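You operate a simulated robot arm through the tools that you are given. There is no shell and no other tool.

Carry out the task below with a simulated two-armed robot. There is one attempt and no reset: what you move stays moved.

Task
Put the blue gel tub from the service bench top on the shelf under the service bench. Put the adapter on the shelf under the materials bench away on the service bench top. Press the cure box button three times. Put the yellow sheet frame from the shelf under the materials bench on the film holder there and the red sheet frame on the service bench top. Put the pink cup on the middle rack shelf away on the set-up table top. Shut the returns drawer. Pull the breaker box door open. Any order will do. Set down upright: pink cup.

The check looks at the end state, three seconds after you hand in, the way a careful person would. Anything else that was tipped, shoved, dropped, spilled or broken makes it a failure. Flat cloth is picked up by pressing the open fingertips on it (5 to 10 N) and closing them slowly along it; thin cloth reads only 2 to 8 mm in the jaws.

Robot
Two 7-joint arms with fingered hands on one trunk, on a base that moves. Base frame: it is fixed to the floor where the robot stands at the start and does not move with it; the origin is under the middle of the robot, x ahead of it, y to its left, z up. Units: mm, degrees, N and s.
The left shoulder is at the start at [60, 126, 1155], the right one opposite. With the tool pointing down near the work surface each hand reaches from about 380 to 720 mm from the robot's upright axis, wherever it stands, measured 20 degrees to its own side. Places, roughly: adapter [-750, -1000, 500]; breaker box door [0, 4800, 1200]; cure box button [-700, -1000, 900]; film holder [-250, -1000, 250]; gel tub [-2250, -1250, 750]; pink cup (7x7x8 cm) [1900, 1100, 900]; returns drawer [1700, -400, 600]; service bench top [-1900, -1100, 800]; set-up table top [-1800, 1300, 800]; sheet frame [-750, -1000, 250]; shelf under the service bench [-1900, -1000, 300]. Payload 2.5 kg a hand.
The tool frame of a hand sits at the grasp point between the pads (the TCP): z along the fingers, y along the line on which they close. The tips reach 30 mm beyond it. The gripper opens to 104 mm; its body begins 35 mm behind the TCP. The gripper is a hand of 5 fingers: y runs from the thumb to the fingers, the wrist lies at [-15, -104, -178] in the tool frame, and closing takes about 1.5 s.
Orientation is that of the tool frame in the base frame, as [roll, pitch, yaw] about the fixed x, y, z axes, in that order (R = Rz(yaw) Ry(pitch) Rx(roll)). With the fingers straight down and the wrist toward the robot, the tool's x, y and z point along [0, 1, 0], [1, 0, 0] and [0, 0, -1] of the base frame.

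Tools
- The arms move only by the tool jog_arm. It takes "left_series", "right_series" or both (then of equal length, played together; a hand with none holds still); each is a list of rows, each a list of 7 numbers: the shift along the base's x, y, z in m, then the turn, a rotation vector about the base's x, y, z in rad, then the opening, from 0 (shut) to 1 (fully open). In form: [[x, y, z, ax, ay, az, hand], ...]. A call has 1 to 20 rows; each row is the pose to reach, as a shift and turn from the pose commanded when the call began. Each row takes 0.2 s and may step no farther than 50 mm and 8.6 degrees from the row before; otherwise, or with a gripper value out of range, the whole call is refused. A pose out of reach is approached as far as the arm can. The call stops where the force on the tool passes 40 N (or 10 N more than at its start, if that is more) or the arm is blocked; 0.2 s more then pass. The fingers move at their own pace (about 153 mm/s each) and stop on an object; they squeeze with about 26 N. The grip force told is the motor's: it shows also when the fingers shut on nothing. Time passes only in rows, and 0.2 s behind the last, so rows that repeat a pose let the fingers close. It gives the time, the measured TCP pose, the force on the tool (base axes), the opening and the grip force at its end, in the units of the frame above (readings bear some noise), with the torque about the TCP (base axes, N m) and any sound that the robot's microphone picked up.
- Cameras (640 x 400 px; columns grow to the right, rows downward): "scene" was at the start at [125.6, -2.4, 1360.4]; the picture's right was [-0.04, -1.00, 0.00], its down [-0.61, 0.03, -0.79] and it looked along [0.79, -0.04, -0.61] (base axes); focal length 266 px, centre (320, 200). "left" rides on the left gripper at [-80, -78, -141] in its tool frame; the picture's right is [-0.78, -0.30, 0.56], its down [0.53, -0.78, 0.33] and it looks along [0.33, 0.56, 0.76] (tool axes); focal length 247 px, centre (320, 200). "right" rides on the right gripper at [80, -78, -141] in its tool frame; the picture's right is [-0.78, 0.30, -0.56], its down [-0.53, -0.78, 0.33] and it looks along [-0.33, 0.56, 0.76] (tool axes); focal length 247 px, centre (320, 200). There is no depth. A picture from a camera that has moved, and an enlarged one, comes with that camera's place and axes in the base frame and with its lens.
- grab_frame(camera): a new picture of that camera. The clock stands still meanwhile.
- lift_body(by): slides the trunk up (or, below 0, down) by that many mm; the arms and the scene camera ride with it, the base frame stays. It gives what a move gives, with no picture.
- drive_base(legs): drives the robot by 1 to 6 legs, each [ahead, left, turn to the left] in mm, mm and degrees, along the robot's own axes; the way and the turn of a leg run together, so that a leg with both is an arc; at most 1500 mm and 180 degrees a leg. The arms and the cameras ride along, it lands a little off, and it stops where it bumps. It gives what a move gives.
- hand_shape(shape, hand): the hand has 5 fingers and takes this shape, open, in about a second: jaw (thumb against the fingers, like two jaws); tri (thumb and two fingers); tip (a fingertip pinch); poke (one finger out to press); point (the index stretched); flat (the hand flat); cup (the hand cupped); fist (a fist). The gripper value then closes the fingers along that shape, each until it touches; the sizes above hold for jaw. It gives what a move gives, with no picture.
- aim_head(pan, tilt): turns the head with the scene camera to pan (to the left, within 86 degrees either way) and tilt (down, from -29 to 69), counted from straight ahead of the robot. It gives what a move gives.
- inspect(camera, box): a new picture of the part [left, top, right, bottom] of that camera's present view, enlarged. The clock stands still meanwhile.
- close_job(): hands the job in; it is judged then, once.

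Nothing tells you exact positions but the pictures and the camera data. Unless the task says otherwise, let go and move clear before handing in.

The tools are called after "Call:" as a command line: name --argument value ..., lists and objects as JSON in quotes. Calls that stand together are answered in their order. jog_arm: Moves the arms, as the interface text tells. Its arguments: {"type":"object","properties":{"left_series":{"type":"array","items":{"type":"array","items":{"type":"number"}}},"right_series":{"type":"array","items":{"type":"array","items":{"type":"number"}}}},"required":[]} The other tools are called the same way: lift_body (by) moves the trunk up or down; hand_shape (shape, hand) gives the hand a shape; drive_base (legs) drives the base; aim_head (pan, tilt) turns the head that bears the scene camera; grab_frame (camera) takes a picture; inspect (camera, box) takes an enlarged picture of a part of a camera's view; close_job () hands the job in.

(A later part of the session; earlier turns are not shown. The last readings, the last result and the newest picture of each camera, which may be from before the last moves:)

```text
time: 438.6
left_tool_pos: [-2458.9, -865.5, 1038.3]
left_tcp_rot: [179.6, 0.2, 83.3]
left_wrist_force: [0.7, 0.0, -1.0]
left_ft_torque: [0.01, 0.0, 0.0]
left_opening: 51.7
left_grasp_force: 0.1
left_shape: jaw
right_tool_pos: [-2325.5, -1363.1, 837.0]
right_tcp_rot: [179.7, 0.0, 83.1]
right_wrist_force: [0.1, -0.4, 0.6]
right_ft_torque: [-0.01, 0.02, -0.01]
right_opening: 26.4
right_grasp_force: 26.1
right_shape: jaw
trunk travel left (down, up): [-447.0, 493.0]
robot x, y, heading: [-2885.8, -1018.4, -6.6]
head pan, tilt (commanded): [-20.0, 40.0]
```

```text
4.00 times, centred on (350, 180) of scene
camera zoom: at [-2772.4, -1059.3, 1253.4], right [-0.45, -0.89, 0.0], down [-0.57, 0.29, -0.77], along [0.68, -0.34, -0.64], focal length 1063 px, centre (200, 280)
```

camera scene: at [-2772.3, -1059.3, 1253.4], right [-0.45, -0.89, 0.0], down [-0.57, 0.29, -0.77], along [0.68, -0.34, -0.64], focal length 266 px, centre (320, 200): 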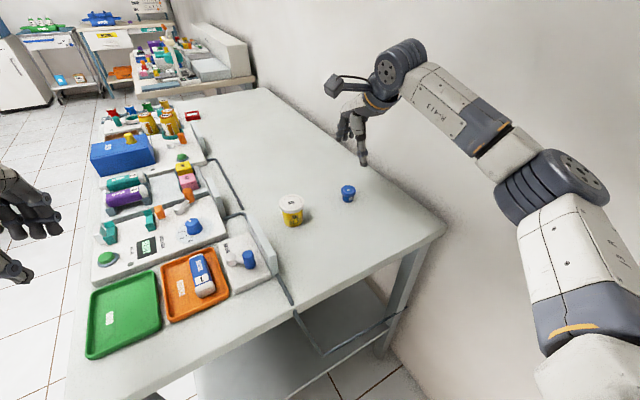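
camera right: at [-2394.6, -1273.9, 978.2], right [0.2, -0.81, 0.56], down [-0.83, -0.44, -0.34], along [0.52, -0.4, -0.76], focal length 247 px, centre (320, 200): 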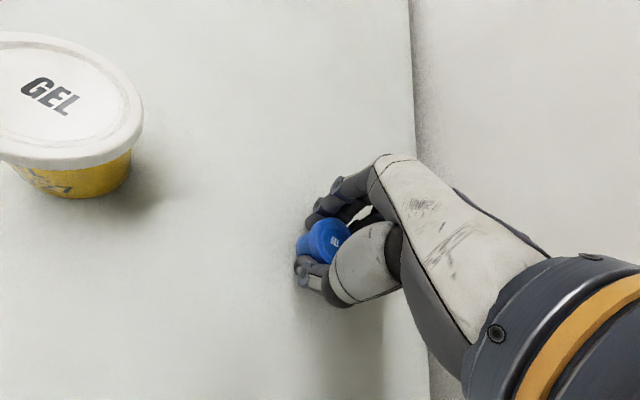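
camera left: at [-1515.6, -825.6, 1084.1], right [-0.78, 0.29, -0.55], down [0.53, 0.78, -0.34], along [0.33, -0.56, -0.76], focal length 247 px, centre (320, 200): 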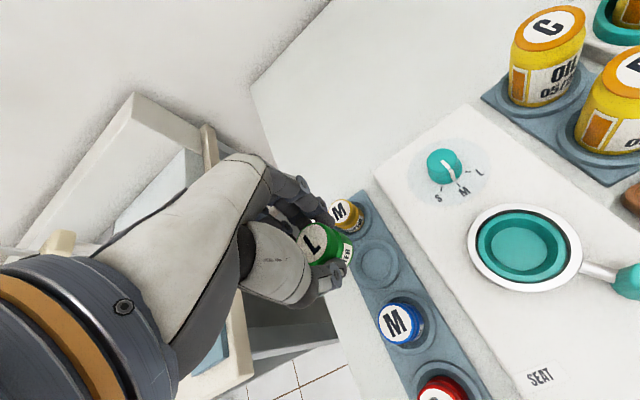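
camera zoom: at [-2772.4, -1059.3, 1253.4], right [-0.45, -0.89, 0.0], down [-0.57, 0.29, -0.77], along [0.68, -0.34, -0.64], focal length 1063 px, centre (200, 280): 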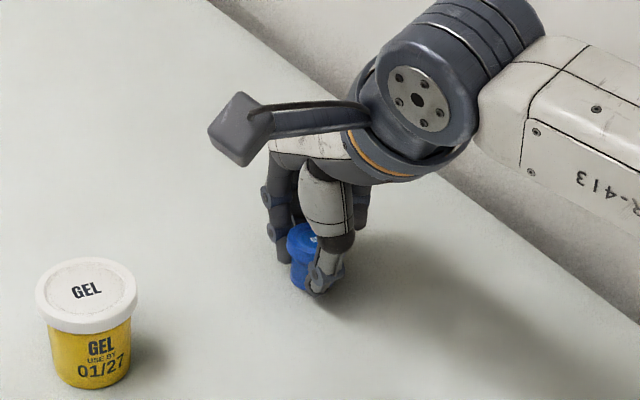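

Tub gripped. I lift it and retract away from the wall side.

Call:
jog_arm --right_series '[[0, 0, 0.04, 0, 0, 0, 0.15], [0, 0, 0.08, 0, 0, 0, 0.15], [0, 0, 0.12, 0, 0, 0, 0.15], [-0.02, 0.02, 0.15, 0, 0, 0, 0.15], [-0.05, 0.045, 0.16, 0, 0, 0, 0.15], [-0.08, 0.07, 0.17, 0, 0, 0, 0.15], [-0.11, 0.1, 0.175, 0, 0, 0, 0.15], [-0.14, 0.13, 0.175, 0, 0, 0, 0.15], [-0.17, 0.155, 0.175, 0, 0, 0, 0.15]]'

Call:
grab_frame --camera "right"

Call:
grab_frame --camera "scene"

```text
time: 440.6
left_tool_pos: [-2458.0, -862.9, 1039.4]
left_tcp_rot: [179.7, 0.4, 83.3]
left_wrist_force: [-0.4, -0.1, 0.7]
left_ft_torque: [0.01, 0.02, -0.01]
left_opening: 51.9
left_grasp_force: 0.1
left_shape: jaw
right_tool_pos: [-2495.8, -1207.7, 1011.0]
right_tcp_rot: [179.6, 0.0, 83.1]
right_wrist_force: [-0.2, 0.3, -0.8]
right_ft_torque: [0.01, 0.01, 0.03]
right_opening: 25.9
right_grasp_force: 26.3
right_shape: jaw
trunk travel left (down, up): [-447.0, 493.0]
robot x, y, heading: [-2887.2, -1019.9, -6.5]
head pan, tilt (commanded): [-20.0, 40.0]
```

```text
taken
camera right: at [-2564.4, -1118.2, 1152.7], right [0.2, -0.81, 0.56], down [-0.83, -0.44, -0.34], along [0.52, -0.4, -0.76], focal length 247 px, centre (320, 200)
```

right: 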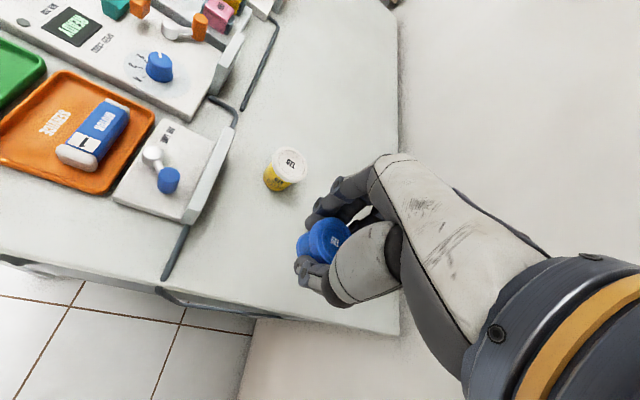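

```text
taken
camera scene: at [-2772.5, -1059.2, 1253.4], right [-0.45, -0.89, 0.0], down [-0.57, 0.29, -0.77], along [0.68, -0.34, -0.64], focal length 266 px, centre (320, 200)
```

scene: 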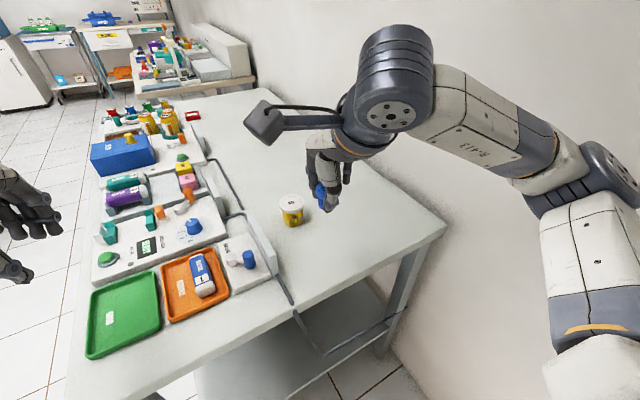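

Call:
drive_base --legs '[[-15, 860, 0], [0, 0, -83.4]]'

Call:
drive_base --legs '[[0, 850, 0]]'

Call:
aim_head --pan 0 --tilt 45

Call:
grab_frame --camera "scene"

```text
time: 448.7
left_tool_pos: [-2588.7, -560.8, 1039.1]
left_tcp_rot: [179.7, 0.3, 2.4]
left_wrist_force: [-0.1, 0.8, -1.0]
left_ft_torque: [-0.02, -0.01, 0.02]
left_opening: 51.7
left_grasp_force: 0.1
left_shape: jaw
right_tool_pos: [-2934.7, -577.8, 1010.8]
right_tcp_rot: [179.7, 0.1, 2.4]
right_wrist_force: [-0.5, -1.4, -0.5]
right_ft_torque: [-0.01, 0.0, -0.02]
right_opening: 25.9
right_grasp_force: 26.0
right_shape: jaw
trunk travel left (down, up): [-447.0, 493.0]
robot x, y, heading: [-2810.8, -159.7, -87.6]
head pan, tilt (commanded): [-20.0, 40.0]
```

```text
time: 453.2
left_tool_pos: [-1735.4, -506.3, 1039.6]
left_tcp_rot: [179.6, 0.2, 3.9]
left_wrist_force: [0.1, 0.0, 1.0]
left_ft_torque: [-0.04, 0.01, -0.02]
left_opening: 51.5
left_grasp_force: 0.1
left_shape: jaw
right_tool_pos: [-2079.8, -535.0, 1011.5]
right_tcp_rot: [179.6, 0.0, 3.9]
right_wrist_force: [1.1, 0.2, -0.3]
right_ft_torque: [0.02, 0.0, 0.0]
right_opening: 25.7
right_grasp_force: 26.2
right_shape: jaw
trunk travel left (down, up): [-447.0, 493.0]
robot x, y, heading: [-1968.2, -111.3, -86.1]
head pan, tilt (commanded): [-20.0, 40.0]
```

```text
time: 454.0
left_tool_pos: [-1735.3, -505.2, 1039.7]
left_tcp_rot: [179.7, 0.4, 3.9]
left_wrist_force: [1.1, 0.0, -0.2]
left_ft_torque: [0.02, -0.02, 0.04]
left_opening: 51.8
left_grasp_force: 0.0
left_shape: jaw
right_tool_pos: [-2081.4, -534.5, 1012.4]
right_tcp_rot: [179.7, 0.0, 3.9]
right_wrist_force: [-0.2, -0.8, -1.0]
right_ft_torque: [-0.04, -0.01, 0.0]
right_opening: 26.0
right_grasp_force: 26.1
right_shape: jaw
trunk travel left (down, up): [-447.0, 493.0]
robot x, y, heading: [-1967.1, -114.5, -86.1]
head pan, tilt (commanded): [0.0, 45.0]
```

```text
taken
camera scene: at [-1959.2, -233.6, 1246.2], right [-1.0, -0.07, 0.0], down [-0.05, 0.71, -0.71], along [0.05, -0.71, -0.71], focal length 266 px, centre (320, 200)
```

scene: 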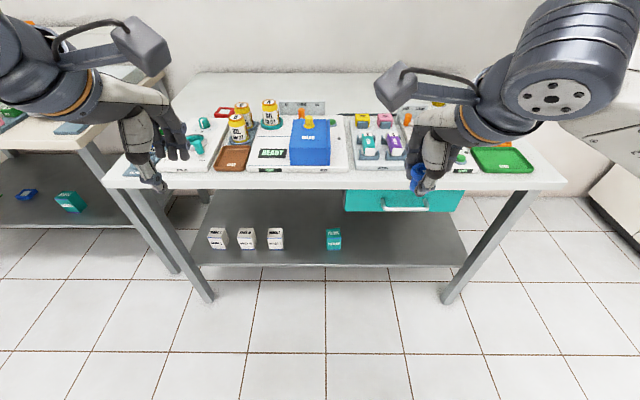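

The shelf has free room between the RINGS L box and the FILTERS box (around x=-1848). I align the robot there and lower the trunk.

Call:
drive_base --legs '[[0, 0, -3.9], [0, 285, 0]]'

Call:
lift_body --by -400

Call:
aim_head --pan 0 --tilt 40

Call:
grab_frame --camera "scene"

Call:
grab_frame --camera "right"

```text
time: 456.5
left_tool_pos: [-1477.3, -523.4, 1039.1]
left_tcp_rot: [179.7, 0.3, -0.1]
left_wrist_force: [-0.1, 1.3, -0.6]
left_ft_torque: [0.01, 0.01, 0.0]
left_opening: 51.9
left_grasp_force: 0.1
left_shape: jaw
right_tool_pos: [-1821.6, -525.2, 1011.7]
right_tcp_rot: [179.6, 0.0, -0.2]
right_wrist_force: [0.4, 0.2, -1.0]
right_ft_torque: [0.01, -0.01, 0.02]
right_opening: 26.0
right_grasp_force: 25.8
right_shape: jaw
trunk travel left (down, up): [-447.0, 493.0]
robot x, y, heading: [-1679.2, -113.3, -90.4]
head pan, tilt (commanded): [0.0, 45.0]
```

```text
time: 460.3
left_tool_pos: [-1476.1, -522.7, 640.2]
left_tcp_rot: [179.7, 0.3, -0.2]
left_wrist_force: [0.1, -0.4, -0.1]
left_ft_torque: [0.0, -0.01, 0.02]
left_opening: 52.0
left_grasp_force: 0.1
left_shape: jaw
right_tool_pos: [-1821.6, -524.8, 612.4]
right_tcp_rot: [179.7, 0.1, -0.2]
right_wrist_force: [0.1, -0.2, -0.4]
right_ft_torque: [-0.01, 0.0, 0.0]
right_opening: 26.1
right_grasp_force: 25.8
right_shape: jaw
trunk travel left (down, up): [-47.0, 893.0]
robot x, y, heading: [-1680.3, -112.0, -90.2]
head pan, tilt (commanded): [0.0, 45.0]
```

```text
time: 460.9
left_tool_pos: [-1476.2, -522.2, 640.6]
left_tcp_rot: [179.7, 0.3, -0.1]
left_wrist_force: [-0.3, -0.1, 0.6]
left_ft_torque: [0.02, 0.02, -0.03]
left_opening: 51.8
left_grasp_force: 0.2
left_shape: jaw
right_tool_pos: [-1823.2, -525.3, 610.8]
right_tcp_rot: [179.7, 0.0, -0.3]
right_wrist_force: [-0.4, 0.1, -0.6]
right_ft_torque: [0.01, -0.03, -0.01]
right_opening: 25.9
right_grasp_force: 25.8
right_shape: jaw
trunk travel left (down, up): [-47.0, 893.0]
robot x, y, heading: [-1678.2, -113.2, -90.4]
head pan, tilt (commanded): [0.0, 40.0]
```

```text
taken
camera scene: at [-1680.1, -237.8, 853.4], right [-1.0, 0.0, 0.0], down [0.0, 0.64, -0.77], along [0.0, -0.77, -0.64], focal length 266 px, centre (320, 200)
```

scene: 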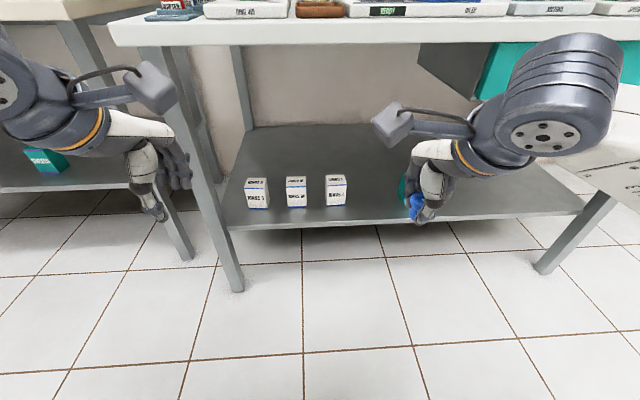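

```text
taken
camera right: at [-1742.4, -446.4, 752.6], right [-0.78, -0.29, 0.56], down [-0.53, 0.78, -0.34], along [-0.34, -0.56, -0.76], focal length 247 px, centre (320, 200)
```

right: 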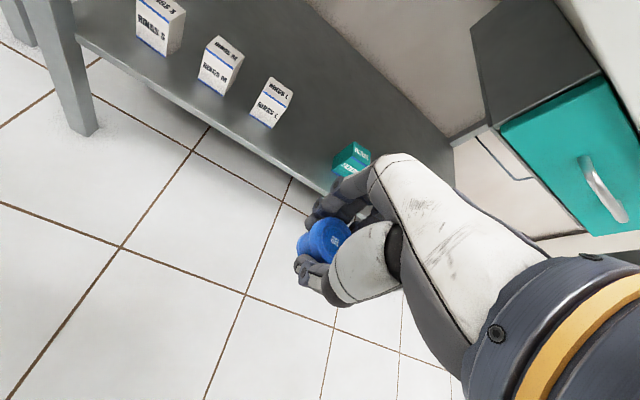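

Call:
jog_arm --right_series '[[-0.004, 0, -0.042, 0, 0, 0, 0.15], [-0.008, 0, -0.084, 0, 0, 0, 0.15], [-0.012, 0, -0.126, 0, 0, 0, 0.15], [-0.015, 0, -0.165, 0, 0, 0, 0.15]]'

Call:
drive_base --legs '[[150, 0, 0]]'

Call:
grab_frame --camera "right"

Call:
grab_frame --camera "scene"

```text
time: 461.9
left_tool_pos: [-1476.7, -523.3, 638.7]
left_tcp_rot: [179.7, 0.2, -0.1]
left_wrist_force: [0.3, 0.0, 0.8]
left_ft_torque: [0.0, 0.0, 0.0]
left_opening: 51.8
left_grasp_force: 0.1
left_shape: jaw
right_tool_pos: [-1838.0, -524.7, 445.2]
right_tcp_rot: [179.6, -0.1, -0.3]
right_wrist_force: [-0.3, 0.8, -0.6]
right_ft_torque: [0.0, 0.02, -0.03]
right_opening: 25.9
right_grasp_force: 26.1
right_shape: jaw
trunk travel left (down, up): [-47.0, 893.0]
robot x, y, heading: [-1679.4, -114.0, -90.2]
head pan, tilt (commanded): [0.0, 40.0]
```

```text
time: 463.3
left_tool_pos: [-1478.7, -671.5, 639.9]
left_tcp_rot: [179.6, 0.3, -0.1]
left_wrist_force: [0.3, -0.7, -0.3]
left_ft_torque: [-0.01, -0.01, -0.05]
left_opening: 51.6
left_grasp_force: 0.1
left_shape: jaw
right_tool_pos: [-1839.7, -673.2, 446.7]
right_tcp_rot: [179.7, -0.1, -0.3]
right_wrist_force: [0.2, 0.2, -1.1]
right_ft_torque: [0.0, 0.0, 0.03]
right_opening: 26.0
right_grasp_force: 25.5
right_shape: jaw
trunk travel left (down, up): [-47.0, 893.0]
robot x, y, heading: [-1678.9, -264.6, -90.2]
head pan, tilt (commanded): [0.0, 40.0]
```

```text
taken
camera right: at [-1758.9, -594.9, 587.5], right [-0.78, -0.29, 0.56], down [-0.53, 0.78, -0.34], along [-0.34, -0.56, -0.76], focal length 247 px, centre (320, 200)
```

right: 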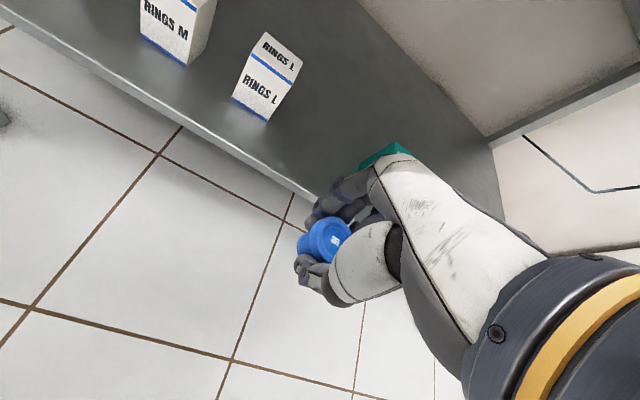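

```text
taken
camera scene: at [-1680.8, -386.4, 853.4], right [-1.0, 0.0, 0.0], down [0.0, 0.64, -0.77], along [0.0, -0.77, -0.64], focal length 266 px, centre (320, 200)
```

scene: 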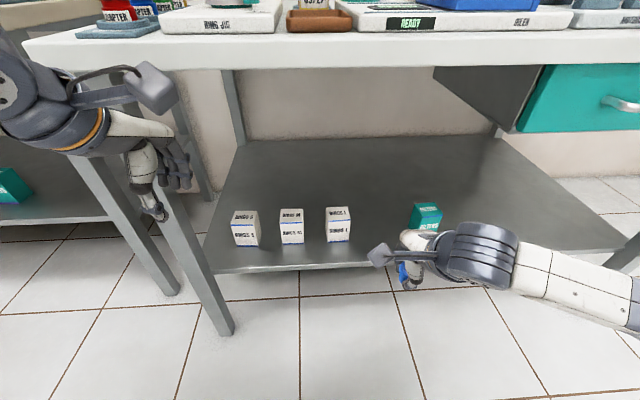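

Call:
jog_arm --right_series '[[0.001, -0.042, 0, 0, 0, 0, 0.15], [0.002, -0.084, 0, 0, 0, 0, 0.15], [0.003, -0.126, 0, 0, 0, 0, 0.15], [0.004, -0.168, 0, 0, 0, 0, 0.15], [0.004, -0.21, 0, 0, 0, 0, 0.15]]'

Call:
grab_frame --camera "right"

Call:
inspect --camera "scene" --box '[300, 160, 460, 270]'

```text
time: 464.5
left_tool_pos: [-1478.3, -670.7, 640.1]
left_tcp_rot: [179.7, 0.3, -0.2]
left_wrist_force: [0.1, -0.1, -0.4]
left_ft_torque: [0.03, 0.0, 0.01]
left_opening: 51.7
left_grasp_force: 0.0
left_shape: jaw
right_tool_pos: [-1832.9, -881.5, 446.9]
right_tcp_rot: [179.6, 0.1, -0.3]
right_wrist_force: [-0.4, -0.2, -0.1]
right_ft_torque: [0.0, -0.02, 0.06]
right_opening: 25.7
right_grasp_force: 26.6
right_shape: jaw
trunk travel left (down, up): [-47.0, 893.0]
robot x, y, heading: [-1680.4, -260.5, -90.1]
head pan, tilt (commanded): [0.0, 40.0]
```

```text
taken
camera right: at [-1753.7, -803.4, 588.3], right [-0.78, -0.29, 0.56], down [-0.53, 0.78, -0.34], along [-0.34, -0.56, -0.76], focal length 247 px, centre (320, 200)
```

right: 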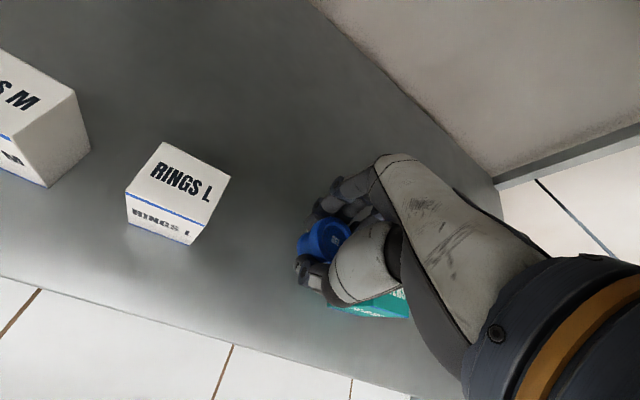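

```text
3.64 times, centred on (380, 215) of scene
camera zoom: at [-1680.9, -386.3, 853.4], right [-1.0, 0.0, 0.0], down [0.0, 0.64, -0.77], along [0.0, -0.77, -0.64], focal length 967 px, centre (102, 146)
```

zoom: 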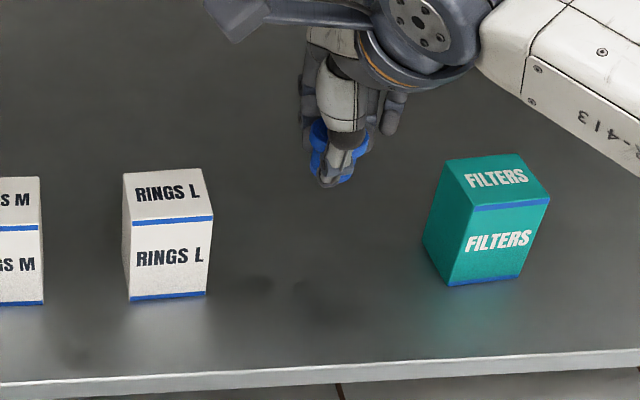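

Call:
jog_arm --right_series '[[0, 0, -0.02, 0, 0, 0, 0.15], [0, 0, -0.035, 0, 0, 0, 0.15], [0, 0, -0.042, 0, 0, 0, 0.15]]'

Call:
jog_arm --right_series '[[0, 0, -0.003, 0, 0, 0, 0.15], [0, 0, -0.005, 0, 0, 0, 0.15]]'

Call:
inspect --camera "scene" --box '[320, 170, 460, 270]'

```text
time: 465.3
left_tool_pos: [-1477.3, -671.6, 639.5]
left_tcp_rot: [179.7, 0.2, -0.2]
left_wrist_force: [0.6, 0.7, -0.4]
left_ft_torque: [-0.01, -0.01, -0.01]
left_opening: 51.7
left_grasp_force: 0.0
left_shape: jaw
right_tool_pos: [-1834.5, -883.0, 404.8]
right_tcp_rot: [179.7, 0.1, -0.2]
right_wrist_force: [0.1, 0.6, 0.0]
right_ft_torque: [-0.01, 0.0, 0.02]
right_opening: 25.9
right_grasp_force: 25.6
right_shape: jaw
trunk travel left (down, up): [-47.0, 893.0]
robot x, y, heading: [-1679.1, -262.0, -90.1]
head pan, tilt (commanded): [0.0, 40.0]
```

```text
time: 465.9
left_tool_pos: [-1476.7, -671.1, 639.9]
left_tcp_rot: [179.7, 0.3, -0.2]
left_wrist_force: [0.2, 0.3, -0.2]
left_ft_torque: [-0.01, -0.04, -0.03]
left_opening: 51.6
left_grasp_force: 0.0
left_shape: jaw
right_tool_pos: [-1834.7, -883.6, 400.3]
right_tcp_rot: [179.7, 0.0, -0.4]
right_wrist_force: [0.0, 0.3, -0.3]
right_ft_torque: [-0.01, 0.04, -0.02]
right_opening: 25.7
right_grasp_force: 26.2
right_shape: jaw
trunk travel left (down, up): [-47.0, 893.0]
robot x, y, heading: [-1680.5, -262.4, -90.3]
head pan, tilt (commanded): [0.0, 40.0]
```

```text
4.00 times, centred on (390, 220) of scene
camera zoom: at [-1680.8, -386.4, 853.4], right [-1.0, 0.0, 0.0], down [0.0, 0.64, -0.77], along [0.0, -0.77, -0.64], focal length 1063 px, centre (40, 120)
```

zoom: 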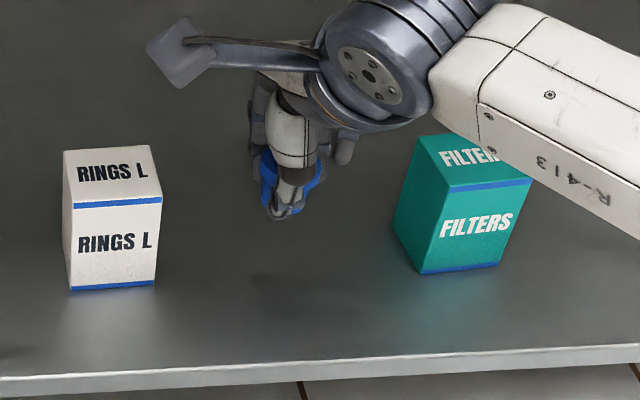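

Call:
jog_arm --right_series '[[0, 0, -0.004, 0, 0, 0, 0.15], [0, 0, -0.008, 0, 0, 0, 0.15]]'

Call:
jog_arm --right_series '[[0, 0, -0.004, 0, 0, 0, 0.15], [0, 0, -0.008, 0, 0, 0, 0.15]]'

Call:
inspect --camera "scene" --box '[320, 170, 460, 270]'

```text
time: 466.5
left_tool_pos: [-1477.1, -671.3, 639.1]
left_tcp_rot: [179.7, 0.3, -0.2]
left_wrist_force: [-0.7, 0.2, -0.1]
left_ft_torque: [-0.02, 0.01, 0.0]
left_opening: 51.6
left_grasp_force: 0.0
left_shape: jaw
right_tool_pos: [-1836.4, -884.3, 391.7]
right_tcp_rot: [179.8, 0.0, -0.3]
right_wrist_force: [-0.7, -0.4, 0.2]
right_ft_torque: [-0.02, -0.03, 0.01]
right_opening: 25.6
right_grasp_force: 25.8
right_shape: jaw
trunk travel left (down, up): [-47.0, 893.0]
robot x, y, heading: [-1680.1, -265.4, -90.3]
head pan, tilt (commanded): [0.0, 40.0]
```

```text
time: 467.1
left_tool_pos: [-1477.1, -671.3, 639.3]
left_tcp_rot: [179.6, 0.2, -0.2]
left_wrist_force: [1.2, 0.1, -0.1]
left_ft_torque: [0.03, 0.02, 0.02]
left_opening: 51.7
left_grasp_force: 0.1
left_shape: jaw
right_tool_pos: [-1835.4, -883.5, 383.8]
right_tcp_rot: [179.7, -0.1, -0.3]
right_wrist_force: [0.3, 0.0, -0.5]
right_ft_torque: [0.01, 0.01, 0.03]
right_opening: 25.5
right_grasp_force: 25.4
right_shape: jaw
trunk travel left (down, up): [-47.0, 893.0]
robot x, y, heading: [-1678.1, -265.1, -90.2]
head pan, tilt (commanded): [0.0, 40.0]
```

```text
4.00 times, centred on (390, 220) of scene
camera zoom: at [-1680.8, -386.4, 853.4], right [-1.0, 0.0, 0.0], down [0.0, 0.64, -0.77], along [0.0, -0.77, -0.64], focal length 1063 px, centre (40, 120)
```

zoom: 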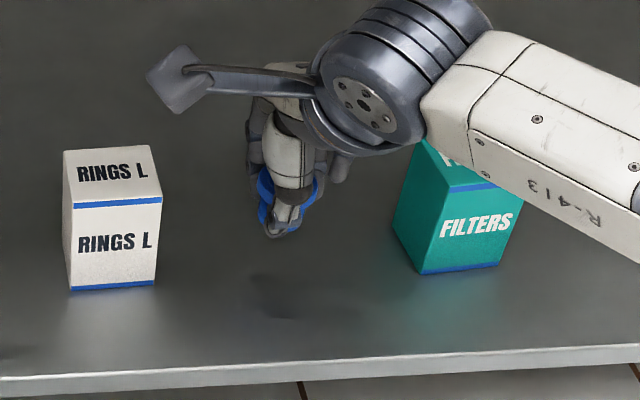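

This shelf is lower (around z=300). I shift slightly to stay centred between the boxes and a bit deeper, and keep lowering.

Call:
jog_arm --right_series '[[-0.006, -0.015, -0.006, 0, 0, 0, 0.15], [-0.012, -0.03, -0.012, 0, 0, 0, 0.15], [-0.012, -0.03, -0.02, 0, 0, 0, 0.15]]'

Call:
grab_frame --camera "right"

Call:
inspect --camera "scene" --box '[320, 170, 460, 270]'

```text
time: 467.9
left_tool_pos: [-1477.9, -671.8, 639.3]
left_tcp_rot: [179.7, 0.2, -0.2]
left_wrist_force: [-0.2, 0.6, 0.3]
left_ft_torque: [-0.03, -0.01, 0.01]
left_opening: 51.6
left_grasp_force: 0.1
left_shape: jaw
right_tool_pos: [-1848.3, -913.6, 362.6]
right_tcp_rot: [179.8, 0.0, -0.3]
right_wrist_force: [-0.2, -0.5, -0.5]
right_ft_torque: [0.01, 0.01, 0.03]
right_opening: 25.7
right_grasp_force: 26.0
right_shape: jaw
trunk travel left (down, up): [-47.0, 893.0]
robot x, y, heading: [-1682.9, -264.6, -90.1]
head pan, tilt (commanded): [0.0, 40.0]
```

```text
taken
camera right: at [-1767.0, -835.4, 504.0], right [-0.78, -0.29, 0.56], down [-0.53, 0.78, -0.34], along [-0.34, -0.56, -0.76], focal length 247 px, centre (320, 200)
```

right: 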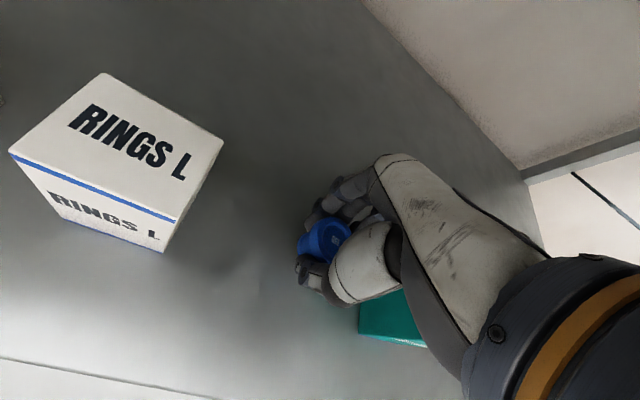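

```text
4.00 times, centred on (390, 220) of scene
camera zoom: at [-1680.8, -386.4, 853.4], right [-1.0, 0.0, 0.0], down [0.0, 0.64, -0.77], along [0.0, -0.77, -0.64], focal length 1063 px, centre (40, 120)
```

zoom: 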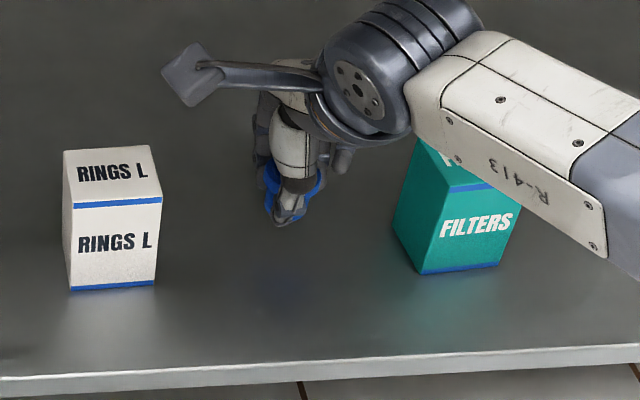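

Call:
jog_arm --right_series '[[0, 0, -0.005, 0, 0, 0, 0.15], [0, 0, -0.01, 0, 0, 0, 0.15]]'

Call:
jog_arm --right_series '[[0, 0, -0.003, 0, 0, 0, 0.15], [0, 0, -0.006, 0, 0, 0, 0.15]]'

Call:
inspect --camera "scene" --box '[340, 180, 440, 250]'

```text
time: 468.5
left_tool_pos: [-1476.7, -672.2, 639.8]
left_tcp_rot: [179.7, 0.3, -0.2]
left_wrist_force: [-0.3, -1.1, -0.8]
left_ft_torque: [0.0, -0.01, 0.01]
left_opening: 51.7
left_grasp_force: 0.1
left_shape: jaw
right_tool_pos: [-1847.6, -913.2, 354.2]
right_tcp_rot: [179.6, 0.1, -0.4]
right_wrist_force: [0.1, 0.1, -0.3]
right_ft_torque: [0.02, -0.01, 0.0]
right_opening: 25.7
right_grasp_force: 26.1
right_shape: jaw
trunk travel left (down, up): [-47.0, 893.0]
robot x, y, heading: [-1678.5, -265.8, -90.2]
head pan, tilt (commanded): [0.0, 40.0]
```

```text
time: 469.1
left_tool_pos: [-1477.8, -671.4, 639.3]
left_tcp_rot: [179.6, 0.4, -0.2]
left_wrist_force: [0.1, -0.2, 0.4]
left_ft_torque: [0.0, 0.04, 0.0]
left_opening: 51.5
left_grasp_force: 0.0
left_shape: jaw
right_tool_pos: [-1847.7, -914.1, 347.4]
right_tcp_rot: [179.6, 0.1, -0.3]
right_wrist_force: [-0.2, 0.0, -0.2]
right_ft_torque: [-0.02, 0.03, 0.0]
right_opening: 25.8
right_grasp_force: 26.1
right_shape: jaw
trunk travel left (down, up): [-47.0, 893.0]
robot x, y, heading: [-1677.3, -261.5, -90.1]
head pan, tilt (commanded): [0.0, 40.0]
```

```text
5.71 times, centred on (390, 215) of scene
camera zoom: at [-1680.8, -386.4, 853.4], right [-1.0, 0.0, 0.0], down [0.0, 0.64, -0.77], along [0.0, -0.77, -0.64], focal length 1519 px, centre (-80, 114)
```

zoom: 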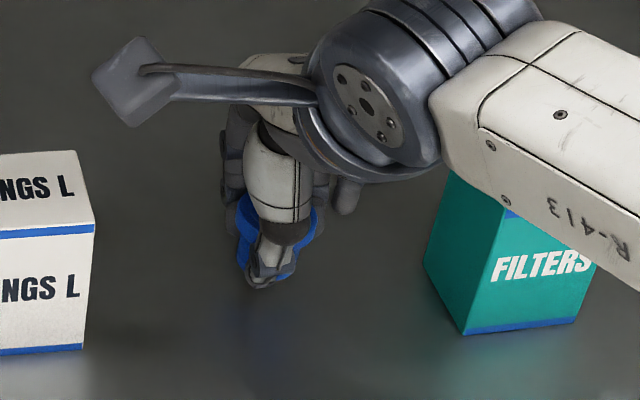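

Call:
jog_arm --right_series '[[0, 0, -0.004, 0, 0, 0, 0.15], [0, 0, -0.008, 0, 0, 0, 0.15]]'

Call:
jog_arm --right_series '[[0, 0, -0.003, 0, 0, 0, 0.15], [0, 0, -0.005, 0, 0, 0, 0.15]]'

Call:
inspect --camera "scene" --box '[340, 180, 440, 250]'

```text
time: 469.7
left_tool_pos: [-1478.2, -670.7, 640.7]
left_tcp_rot: [179.8, 0.3, -0.3]
left_wrist_force: [0.2, 0.3, 0.2]
left_ft_torque: [0.05, 0.01, 0.0]
left_opening: 51.6
left_grasp_force: 0.1
left_shape: jaw
right_tool_pos: [-1846.8, -913.8, 339.3]
right_tcp_rot: [179.7, 0.0, -0.3]
right_wrist_force: [-0.6, -0.8, -0.5]
right_ft_torque: [-0.01, -0.01, 0.01]
right_opening: 25.8
right_grasp_force: 26.1
right_shape: jaw
trunk travel left (down, up): [-47.0, 893.0]
robot x, y, heading: [-1679.6, -266.0, -90.2]
head pan, tilt (commanded): [0.0, 40.0]
```

```text
time: 470.3
left_tool_pos: [-1478.2, -670.7, 640.1]
left_tcp_rot: [179.8, 0.3, -0.2]
left_wrist_force: [1.3, 0.5, 0.2]
left_ft_torque: [-0.03, -0.01, -0.01]
left_opening: 51.8
left_grasp_force: 0.0
left_shape: jaw
right_tool_pos: [-1848.7, -912.5, 335.7]
right_tcp_rot: [179.5, -0.1, -0.3]
right_wrist_force: [0.5, -0.2, 2.5]
right_ft_torque: [0.0, -0.01, -0.02]
right_opening: 25.9
right_grasp_force: 25.9
right_shape: jaw
trunk travel left (down, up): [-47.0, 893.0]
robot x, y, heading: [-1678.9, -262.4, -90.1]
head pan, tilt (commanded): [0.0, 40.0]
```

```text
5.71 times, centred on (390, 215) of scene
camera zoom: at [-1680.8, -386.2, 853.6], right [-1.0, 0.0, 0.0], down [0.0, 0.64, -0.77], along [0.0, -0.77, -0.64], focal length 1519 px, centre (-80, 114)
```

zoom: 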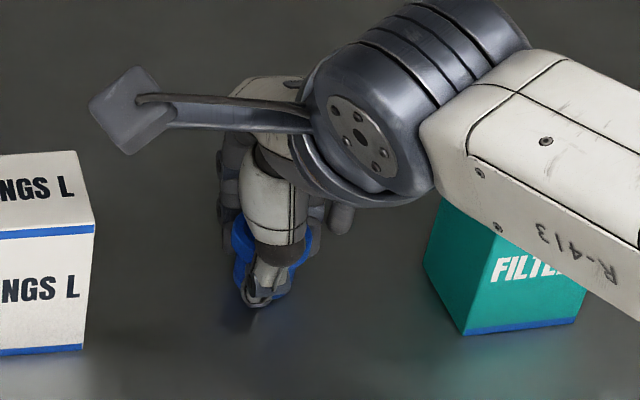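

Contact at TCP z≈336. One more millimetre, then I open and rise.

Call:
jog_arm --right_series '[[0, 0, -0.001, 0, 0, 0, 0.15], [0, 0, -0.001, 0, 0, 0, 0.3], [0, 0, -0.001, 0, 0, 0, 0.4], [0, 0, -0.001, 0, 0, 0, 0.5], [0, 0, -0.001, 0, 0, 0, 0.55], [0, 0, -0.001, 0, 0, 0, 0.55]]'

Call:
grab_frame --camera "right"

```text
time: 471.7
left_tool_pos: [-1478.6, -671.4, 639.5]
left_tcp_rot: [179.7, 0.2, -0.2]
left_wrist_force: [0.5, 0.7, -0.8]
left_ft_torque: [-0.03, 0.06, -0.02]
left_opening: 51.5
left_grasp_force: 0.1
left_shape: jaw
right_tool_pos: [-1847.7, -911.4, 334.7]
right_tcp_rot: [179.6, 0.0, -0.3]
right_wrist_force: [0.3, -0.5, 0.1]
right_ft_torque: [0.01, -0.02, 0.02]
right_opening: 56.8
right_grasp_force: 0.0
right_shape: jaw
trunk travel left (down, up): [-47.0, 893.0]
robot x, y, heading: [-1675.6, -260.0, -90.1]
head pan, tilt (commanded): [0.0, 40.0]
```

```text
taken
camera right: at [-1767.3, -834.2, 474.4], right [-0.78, -0.29, 0.56], down [-0.53, 0.78, -0.34], along [-0.34, -0.56, -0.76], focal length 247 px, centre (320, 200)
```

right: 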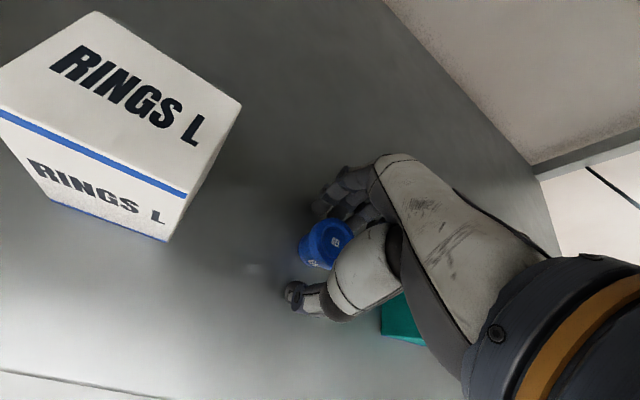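

Released. I rise straight up past the lid and then retract from under the bench.

Call:
jog_arm --right_series '[[0, 0, 0.012, 0, 0, 0, 0.6], [0, 0, 0.03, 0, 0, 0, 0.65], [0, 0, 0.06, 0, 0, 0, 0.65], [0, 0, 0.1, 0, 0, 0, 0.65], [0, 0.045, 0.11, 0, 0, 0, 0.65], [0, 0.09, 0.11, 0, 0, 0, 0.65], [0, 0.135, 0.11, 0, 0, 0, 0.65], [0, 0.18, 0.11, 0, 0, 0, 0.65], [0, 0.225, 0.11, 0, 0, 0, 0.65], [0, 0.25, 0.11, 0, 0, 0, 0.65]]'

Call:
drive_base --legs '[[-150, 0, 0]]'

Call:
grab_frame --camera "scene"

Call:
inspect --camera "scene" --box '[230, 150, 430, 250]'

```text
time: 473.9
left_tool_pos: [-1477.0, -671.4, 639.2]
left_tcp_rot: [179.8, 0.2, -0.2]
left_wrist_force: [0.3, -0.5, -0.4]
left_ft_torque: [0.0, -0.03, 0.03]
left_opening: 51.7
left_grasp_force: 0.0
left_shape: jaw
right_tool_pos: [-1848.5, -663.7, 444.9]
right_tcp_rot: [179.5, 0.0, -0.3]
right_wrist_force: [0.0, 0.1, 1.3]
right_ft_torque: [-0.01, 0.01, -0.01]
right_opening: 67.5
right_grasp_force: 0.0
right_shape: jaw
trunk travel left (down, up): [-47.0, 893.0]
robot x, y, heading: [-1678.2, -264.4, -90.1]
head pan, tilt (commanded): [0.0, 40.0]
```

```text
time: 475.3
left_tool_pos: [-1477.7, -522.5, 639.3]
left_tcp_rot: [179.8, 0.3, -0.3]
left_wrist_force: [-0.4, 0.5, -0.1]
left_ft_torque: [-0.01, 0.01, -0.03]
left_opening: 51.6
left_grasp_force: 0.1
left_shape: jaw
right_tool_pos: [-1847.4, -517.0, 444.8]
right_tcp_rot: [179.7, -0.1, -0.3]
right_wrist_force: [-0.6, 0.5, -0.3]
right_ft_torque: [0.03, -0.01, -0.01]
right_opening: 67.1
right_grasp_force: 0.0
right_shape: jaw
trunk travel left (down, up): [-47.0, 893.0]
robot x, y, heading: [-1676.7, -112.4, -89.9]
head pan, tilt (commanded): [0.0, 40.0]
```

```text
taken
camera scene: at [-1680.2, -238.3, 853.4], right [-1.0, 0.0, 0.0], down [0.0, 0.64, -0.77], along [0.0, -0.77, -0.64], focal length 266 px, centre (320, 200)
```

scene: 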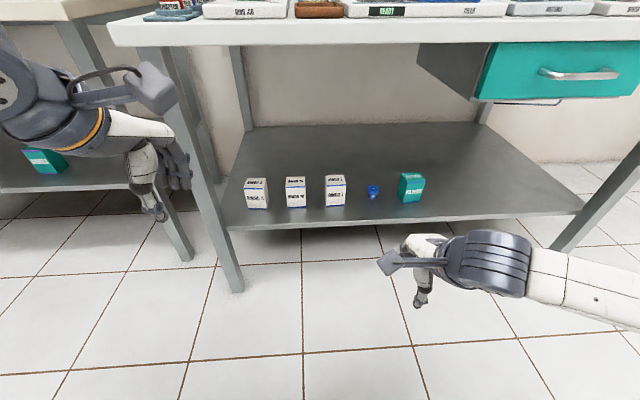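

```text
3.20 times, centred on (330, 200) of scene
camera zoom: at [-1680.2, -238.3, 853.4], right [-1.0, 0.0, 0.0], down [0.0, 0.64, -0.77], along [0.0, -0.77, -0.64], focal length 851 px, centre (288, 200)
```

zoom: 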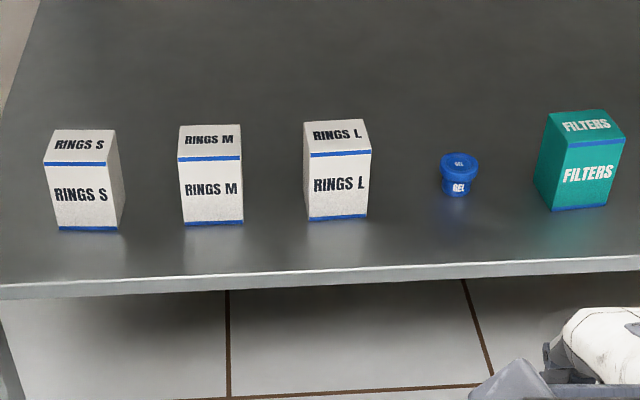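

The gel tub stands upright on the shelf. All tasks seem done; before handing in I want to verify the returns drawer from a better angle, so I drive back over there.

Call:
lift_body --by 300

Call:
drive_base --legs '[[0, 1400, 0], [0, 1000, 0], [0, 0, 90]]'

Call:
aim_head --pan -10 --tilt 25

Call:
grab_frame --camera "scene"

Call:
inspect --camera "scene" --box '[220, 130, 460, 280]'

```text
time: 478.3
left_tool_pos: [-1477.9, -522.8, 938.9]
left_tcp_rot: [179.7, 0.4, -0.3]
left_wrist_force: [-0.4, 0.5, 0.4]
left_ft_torque: [-0.03, 0.01, 0.01]
left_opening: 51.6
left_grasp_force: 0.1
left_shape: jaw
right_tool_pos: [-1848.2, -515.5, 745.4]
right_tcp_rot: [179.7, 0.1, -0.3]
right_wrist_force: [-0.2, -0.3, -0.7]
right_ft_torque: [-0.01, 0.03, 0.01]
right_opening: 67.6
right_grasp_force: 0.1
right_shape: jaw
trunk travel left (down, up): [-347.0, 593.0]
robot x, y, heading: [-1679.3, -113.4, -90.3]
head pan, tilt (commanded): [0.0, 40.0]
```

```text
time: 493.8
left_tool_pos: [1129.8, 39.6, 939.7]
left_tcp_rot: [179.8, 0.2, 87.2]
left_wrist_force: [-0.1, 0.5, -0.1]
left_ft_torque: [0.01, -0.01, 0.01]
left_opening: 51.9
left_grasp_force: 0.1
left_shape: jaw
right_tool_pos: [1106.4, -329.2, 745.8]
right_tcp_rot: [179.7, 0.0, 87.1]
right_wrist_force: [1.2, 0.2, -0.5]
right_ft_torque: [0.03, -0.01, -0.01]
right_opening: 67.6
right_grasp_force: 0.0
right_shape: jaw
trunk travel left (down, up): [-347.0, 593.0]
robot x, y, heading: [711.3, -140.6, -3.0]
head pan, tilt (commanded): [0.0, 40.0]
```

```text
time: 494.6
left_tool_pos: [1130.7, 40.4, 939.5]
left_tcp_rot: [179.6, 0.3, 87.2]
left_wrist_force: [-0.4, -0.1, 0.5]
left_ft_torque: [0.03, -0.01, -0.02]
left_opening: 51.6
left_grasp_force: 0.0
left_shape: jaw
right_tool_pos: [1105.4, -329.4, 745.4]
right_tcp_rot: [179.8, 0.0, 87.1]
right_wrist_force: [-0.3, 0.3, -0.6]
right_ft_torque: [0.01, 0.01, -0.01]
right_opening: 67.2
right_grasp_force: 0.1
right_shape: jaw
trunk travel left (down, up): [-347.0, 593.0]
robot x, y, heading: [714.0, -145.7, -2.8]
head pan, tilt (commanded): [-10.0, 25.0]
```

```text
taken
camera scene: at [841.6, -163.6, 1176.7], right [-0.22, -0.98, 0.0], down [-0.41, 0.09, -0.91], along [0.88, -0.2, -0.42], focal length 266 px, centre (320, 200)
```

scene: 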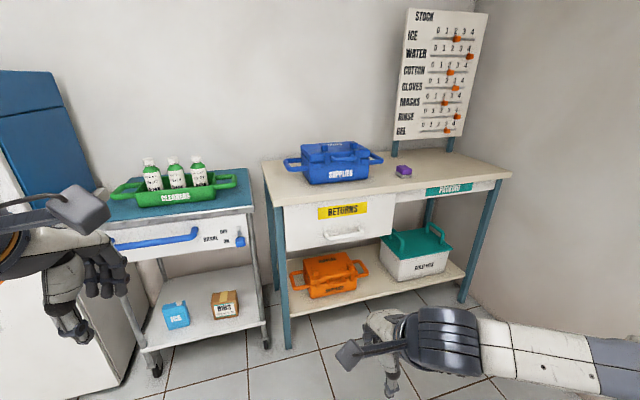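

```text
2.67 times, centred on (340, 205) of scene
camera zoom: at [841.6, -163.6, 1176.7], right [-0.22, -0.98, 0.0], down [-0.41, 0.09, -0.91], along [0.88, -0.2, -0.42], focal length 709 px, centre (267, 187)
```

zoom: 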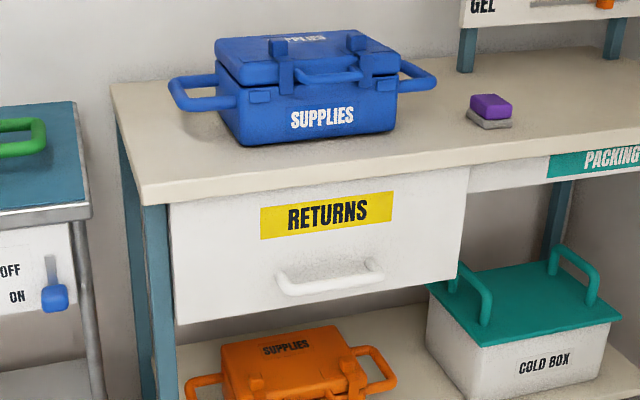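

The drawer is flush and shut. Thinking back, the pink cup stands very near the table's front edge; I'll go back and move it a few centimetres inward to be safe.

Call:
lift_body --by 200

Call:
drive_base --legs '[[-680, 0, 3], [0, 1400, 0], [0, 900, 0], [0, 0, -90]]'

Call:
aim_head --pan -60 --tilt 25

Call:
grab_frame --camera "scene"

```text
time: 496.7
left_tool_pos: [1129.3, 39.8, 1138.8]
left_tcp_rot: [179.7, 0.3, 87.3]
left_wrist_force: [0.0, 0.7, -0.1]
left_ft_torque: [0.01, 0.0, 0.01]
left_opening: 51.6
left_grasp_force: 0.2
left_shape: jaw
right_tool_pos: [1107.3, -329.9, 945.7]
right_tcp_rot: [179.7, 0.0, 87.2]
right_wrist_force: [0.0, -0.6, -0.1]
right_ft_torque: [-0.01, -0.01, -0.03]
right_opening: 67.5
right_grasp_force: 0.1
right_shape: jaw
trunk travel left (down, up): [-547.0, 393.0]
robot x, y, heading: [714.0, -143.9, -2.9]
head pan, tilt (commanded): [-10.0, 25.0]
```

```text
time: 515.2
left_tool_pos: [220.2, 1787.8, 1139.4]
left_tcp_rot: [179.7, 0.3, 2.3]
left_wrist_force: [-0.6, 0.1, 0.5]
left_ft_torque: [0.0, 0.0, -0.03]
left_opening: 51.6
left_grasp_force: 0.0
left_shape: jaw
right_tool_pos: [-149.8, 1777.9, 946.0]
right_tcp_rot: [179.7, 0.0, 2.3]
right_wrist_force: [0.0, -0.1, 0.6]
right_ft_torque: [0.0, -0.01, -0.01]
right_opening: 67.3
right_grasp_force: 0.0
right_shape: jaw
trunk travel left (down, up): [-547.0, 393.0]
robot x, y, heading: [0.6, 2184.7, -87.5]
head pan, tilt (commanded): [-10.0, 25.0]
```

```text
time: 516.4
left_tool_pos: [219.9, 1786.8, 1138.9]
left_tcp_rot: [179.6, 0.3, 2.4]
left_wrist_force: [0.1, 0.4, 0.0]
left_ft_torque: [0.01, -0.04, -0.02]
left_opening: 51.8
left_grasp_force: 0.1
left_shape: jaw
right_tool_pos: [-150.4, 1776.8, 945.5]
right_tcp_rot: [179.7, 0.0, 2.3]
right_wrist_force: [0.0, -0.7, 0.4]
right_ft_torque: [-0.02, 0.0, -0.02]
right_opening: 67.6
right_grasp_force: 0.0
right_shape: jaw
trunk travel left (down, up): [-547.0, 393.0]
robot x, y, heading: [0.7, 2184.3, -87.4]
head pan, tilt (commanded): [-60.0, 25.0]
```

```text
taken
camera scene: at [-76.6, 2098.4, 1376.8], right [-0.54, 0.84, 0.0], down [0.36, 0.23, -0.91], along [-0.77, -0.49, -0.42], focal length 266 px, centre (320, 200)
```

scene: 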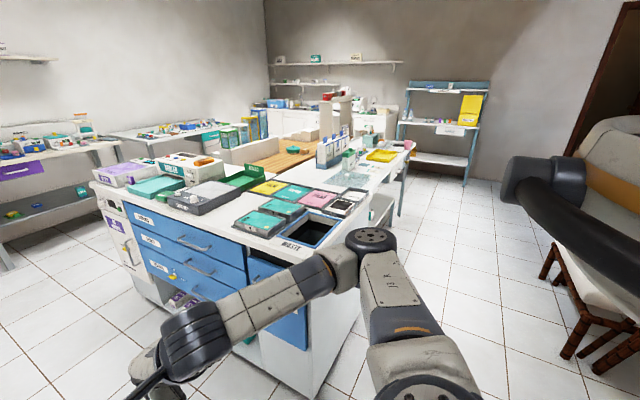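

Call:
drive_base --legs '[[-60, 0, -2.5], [0, -1500, 0], [0, -735, 0]]'

Call:
aim_head --pan -15 --tilt 45

Call:
grab_frame --camera "scene"

Call:
inspect --camera "scene" --box '[240, 100, 400, 200]'

```text
time: 528.0
left_tool_pos: [-2033.7, 1828.0, 1139.9]
left_tcp_rot: [179.7, 0.2, 0.3]
left_wrist_force: [-0.6, 1.3, -0.2]
left_ft_torque: [-0.04, 0.01, 0.01]
left_opening: 51.4
left_grasp_force: 0.1
left_shape: jaw
right_tool_pos: [-2403.7, 1832.0, 945.3]
right_tcp_rot: [179.8, 0.0, 0.3]
right_wrist_force: [0.4, 0.0, -0.8]
right_ft_torque: [0.01, 0.02, -0.01]
right_opening: 67.2
right_grasp_force: 0.1
right_shape: jaw
trunk travel left (down, up): [-547.0, 393.0]
robot x, y, heading: [-2238.3, 2233.8, -89.8]
head pan, tilt (commanded): [-60.0, 25.0]
```

```text
time: 529.1
left_tool_pos: [-2032.2, 1828.3, 1138.5]
left_tcp_rot: [179.7, 0.3, 0.5]
left_wrist_force: [-0.1, -0.6, 0.1]
left_ft_torque: [0.02, 0.02, -0.05]
left_opening: 51.7
left_grasp_force: 0.1
left_shape: jaw
right_tool_pos: [-2403.9, 1832.0, 945.4]
right_tcp_rot: [179.7, 0.0, 0.3]
right_wrist_force: [-0.4, -0.8, -0.5]
right_ft_torque: [0.01, 0.0, -0.02]
right_opening: 67.2
right_grasp_force: 0.1
right_shape: jaw
trunk travel left (down, up): [-547.0, 393.0]
robot x, y, heading: [-2238.1, 2231.4, -89.8]
head pan, tilt (commanded): [-15.0, 45.0]
```

```text
taken
camera scene: at [-2260.2, 2117.9, 1346.2], right [-0.97, 0.25, 0.0], down [0.18, 0.68, -0.71], along [-0.18, -0.68, -0.71], focal length 266 px, centre (320, 200)
```

scene: 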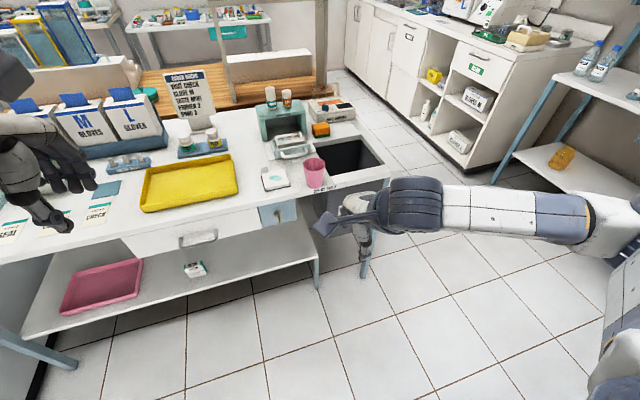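

```text
4.00 times, centred on (320, 150) of scene
camera zoom: at [-2260.2, 2117.9, 1346.2], right [-0.97, 0.25, 0.0], down [0.18, 0.68, -0.71], along [-0.18, -0.68, -0.71], focal length 1063 px, centre (320, 400)
```

zoom: 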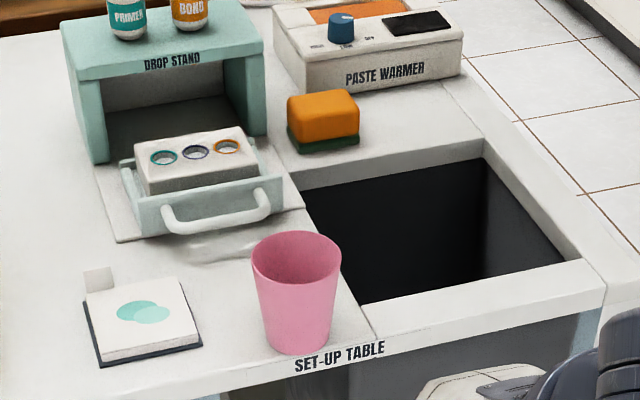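

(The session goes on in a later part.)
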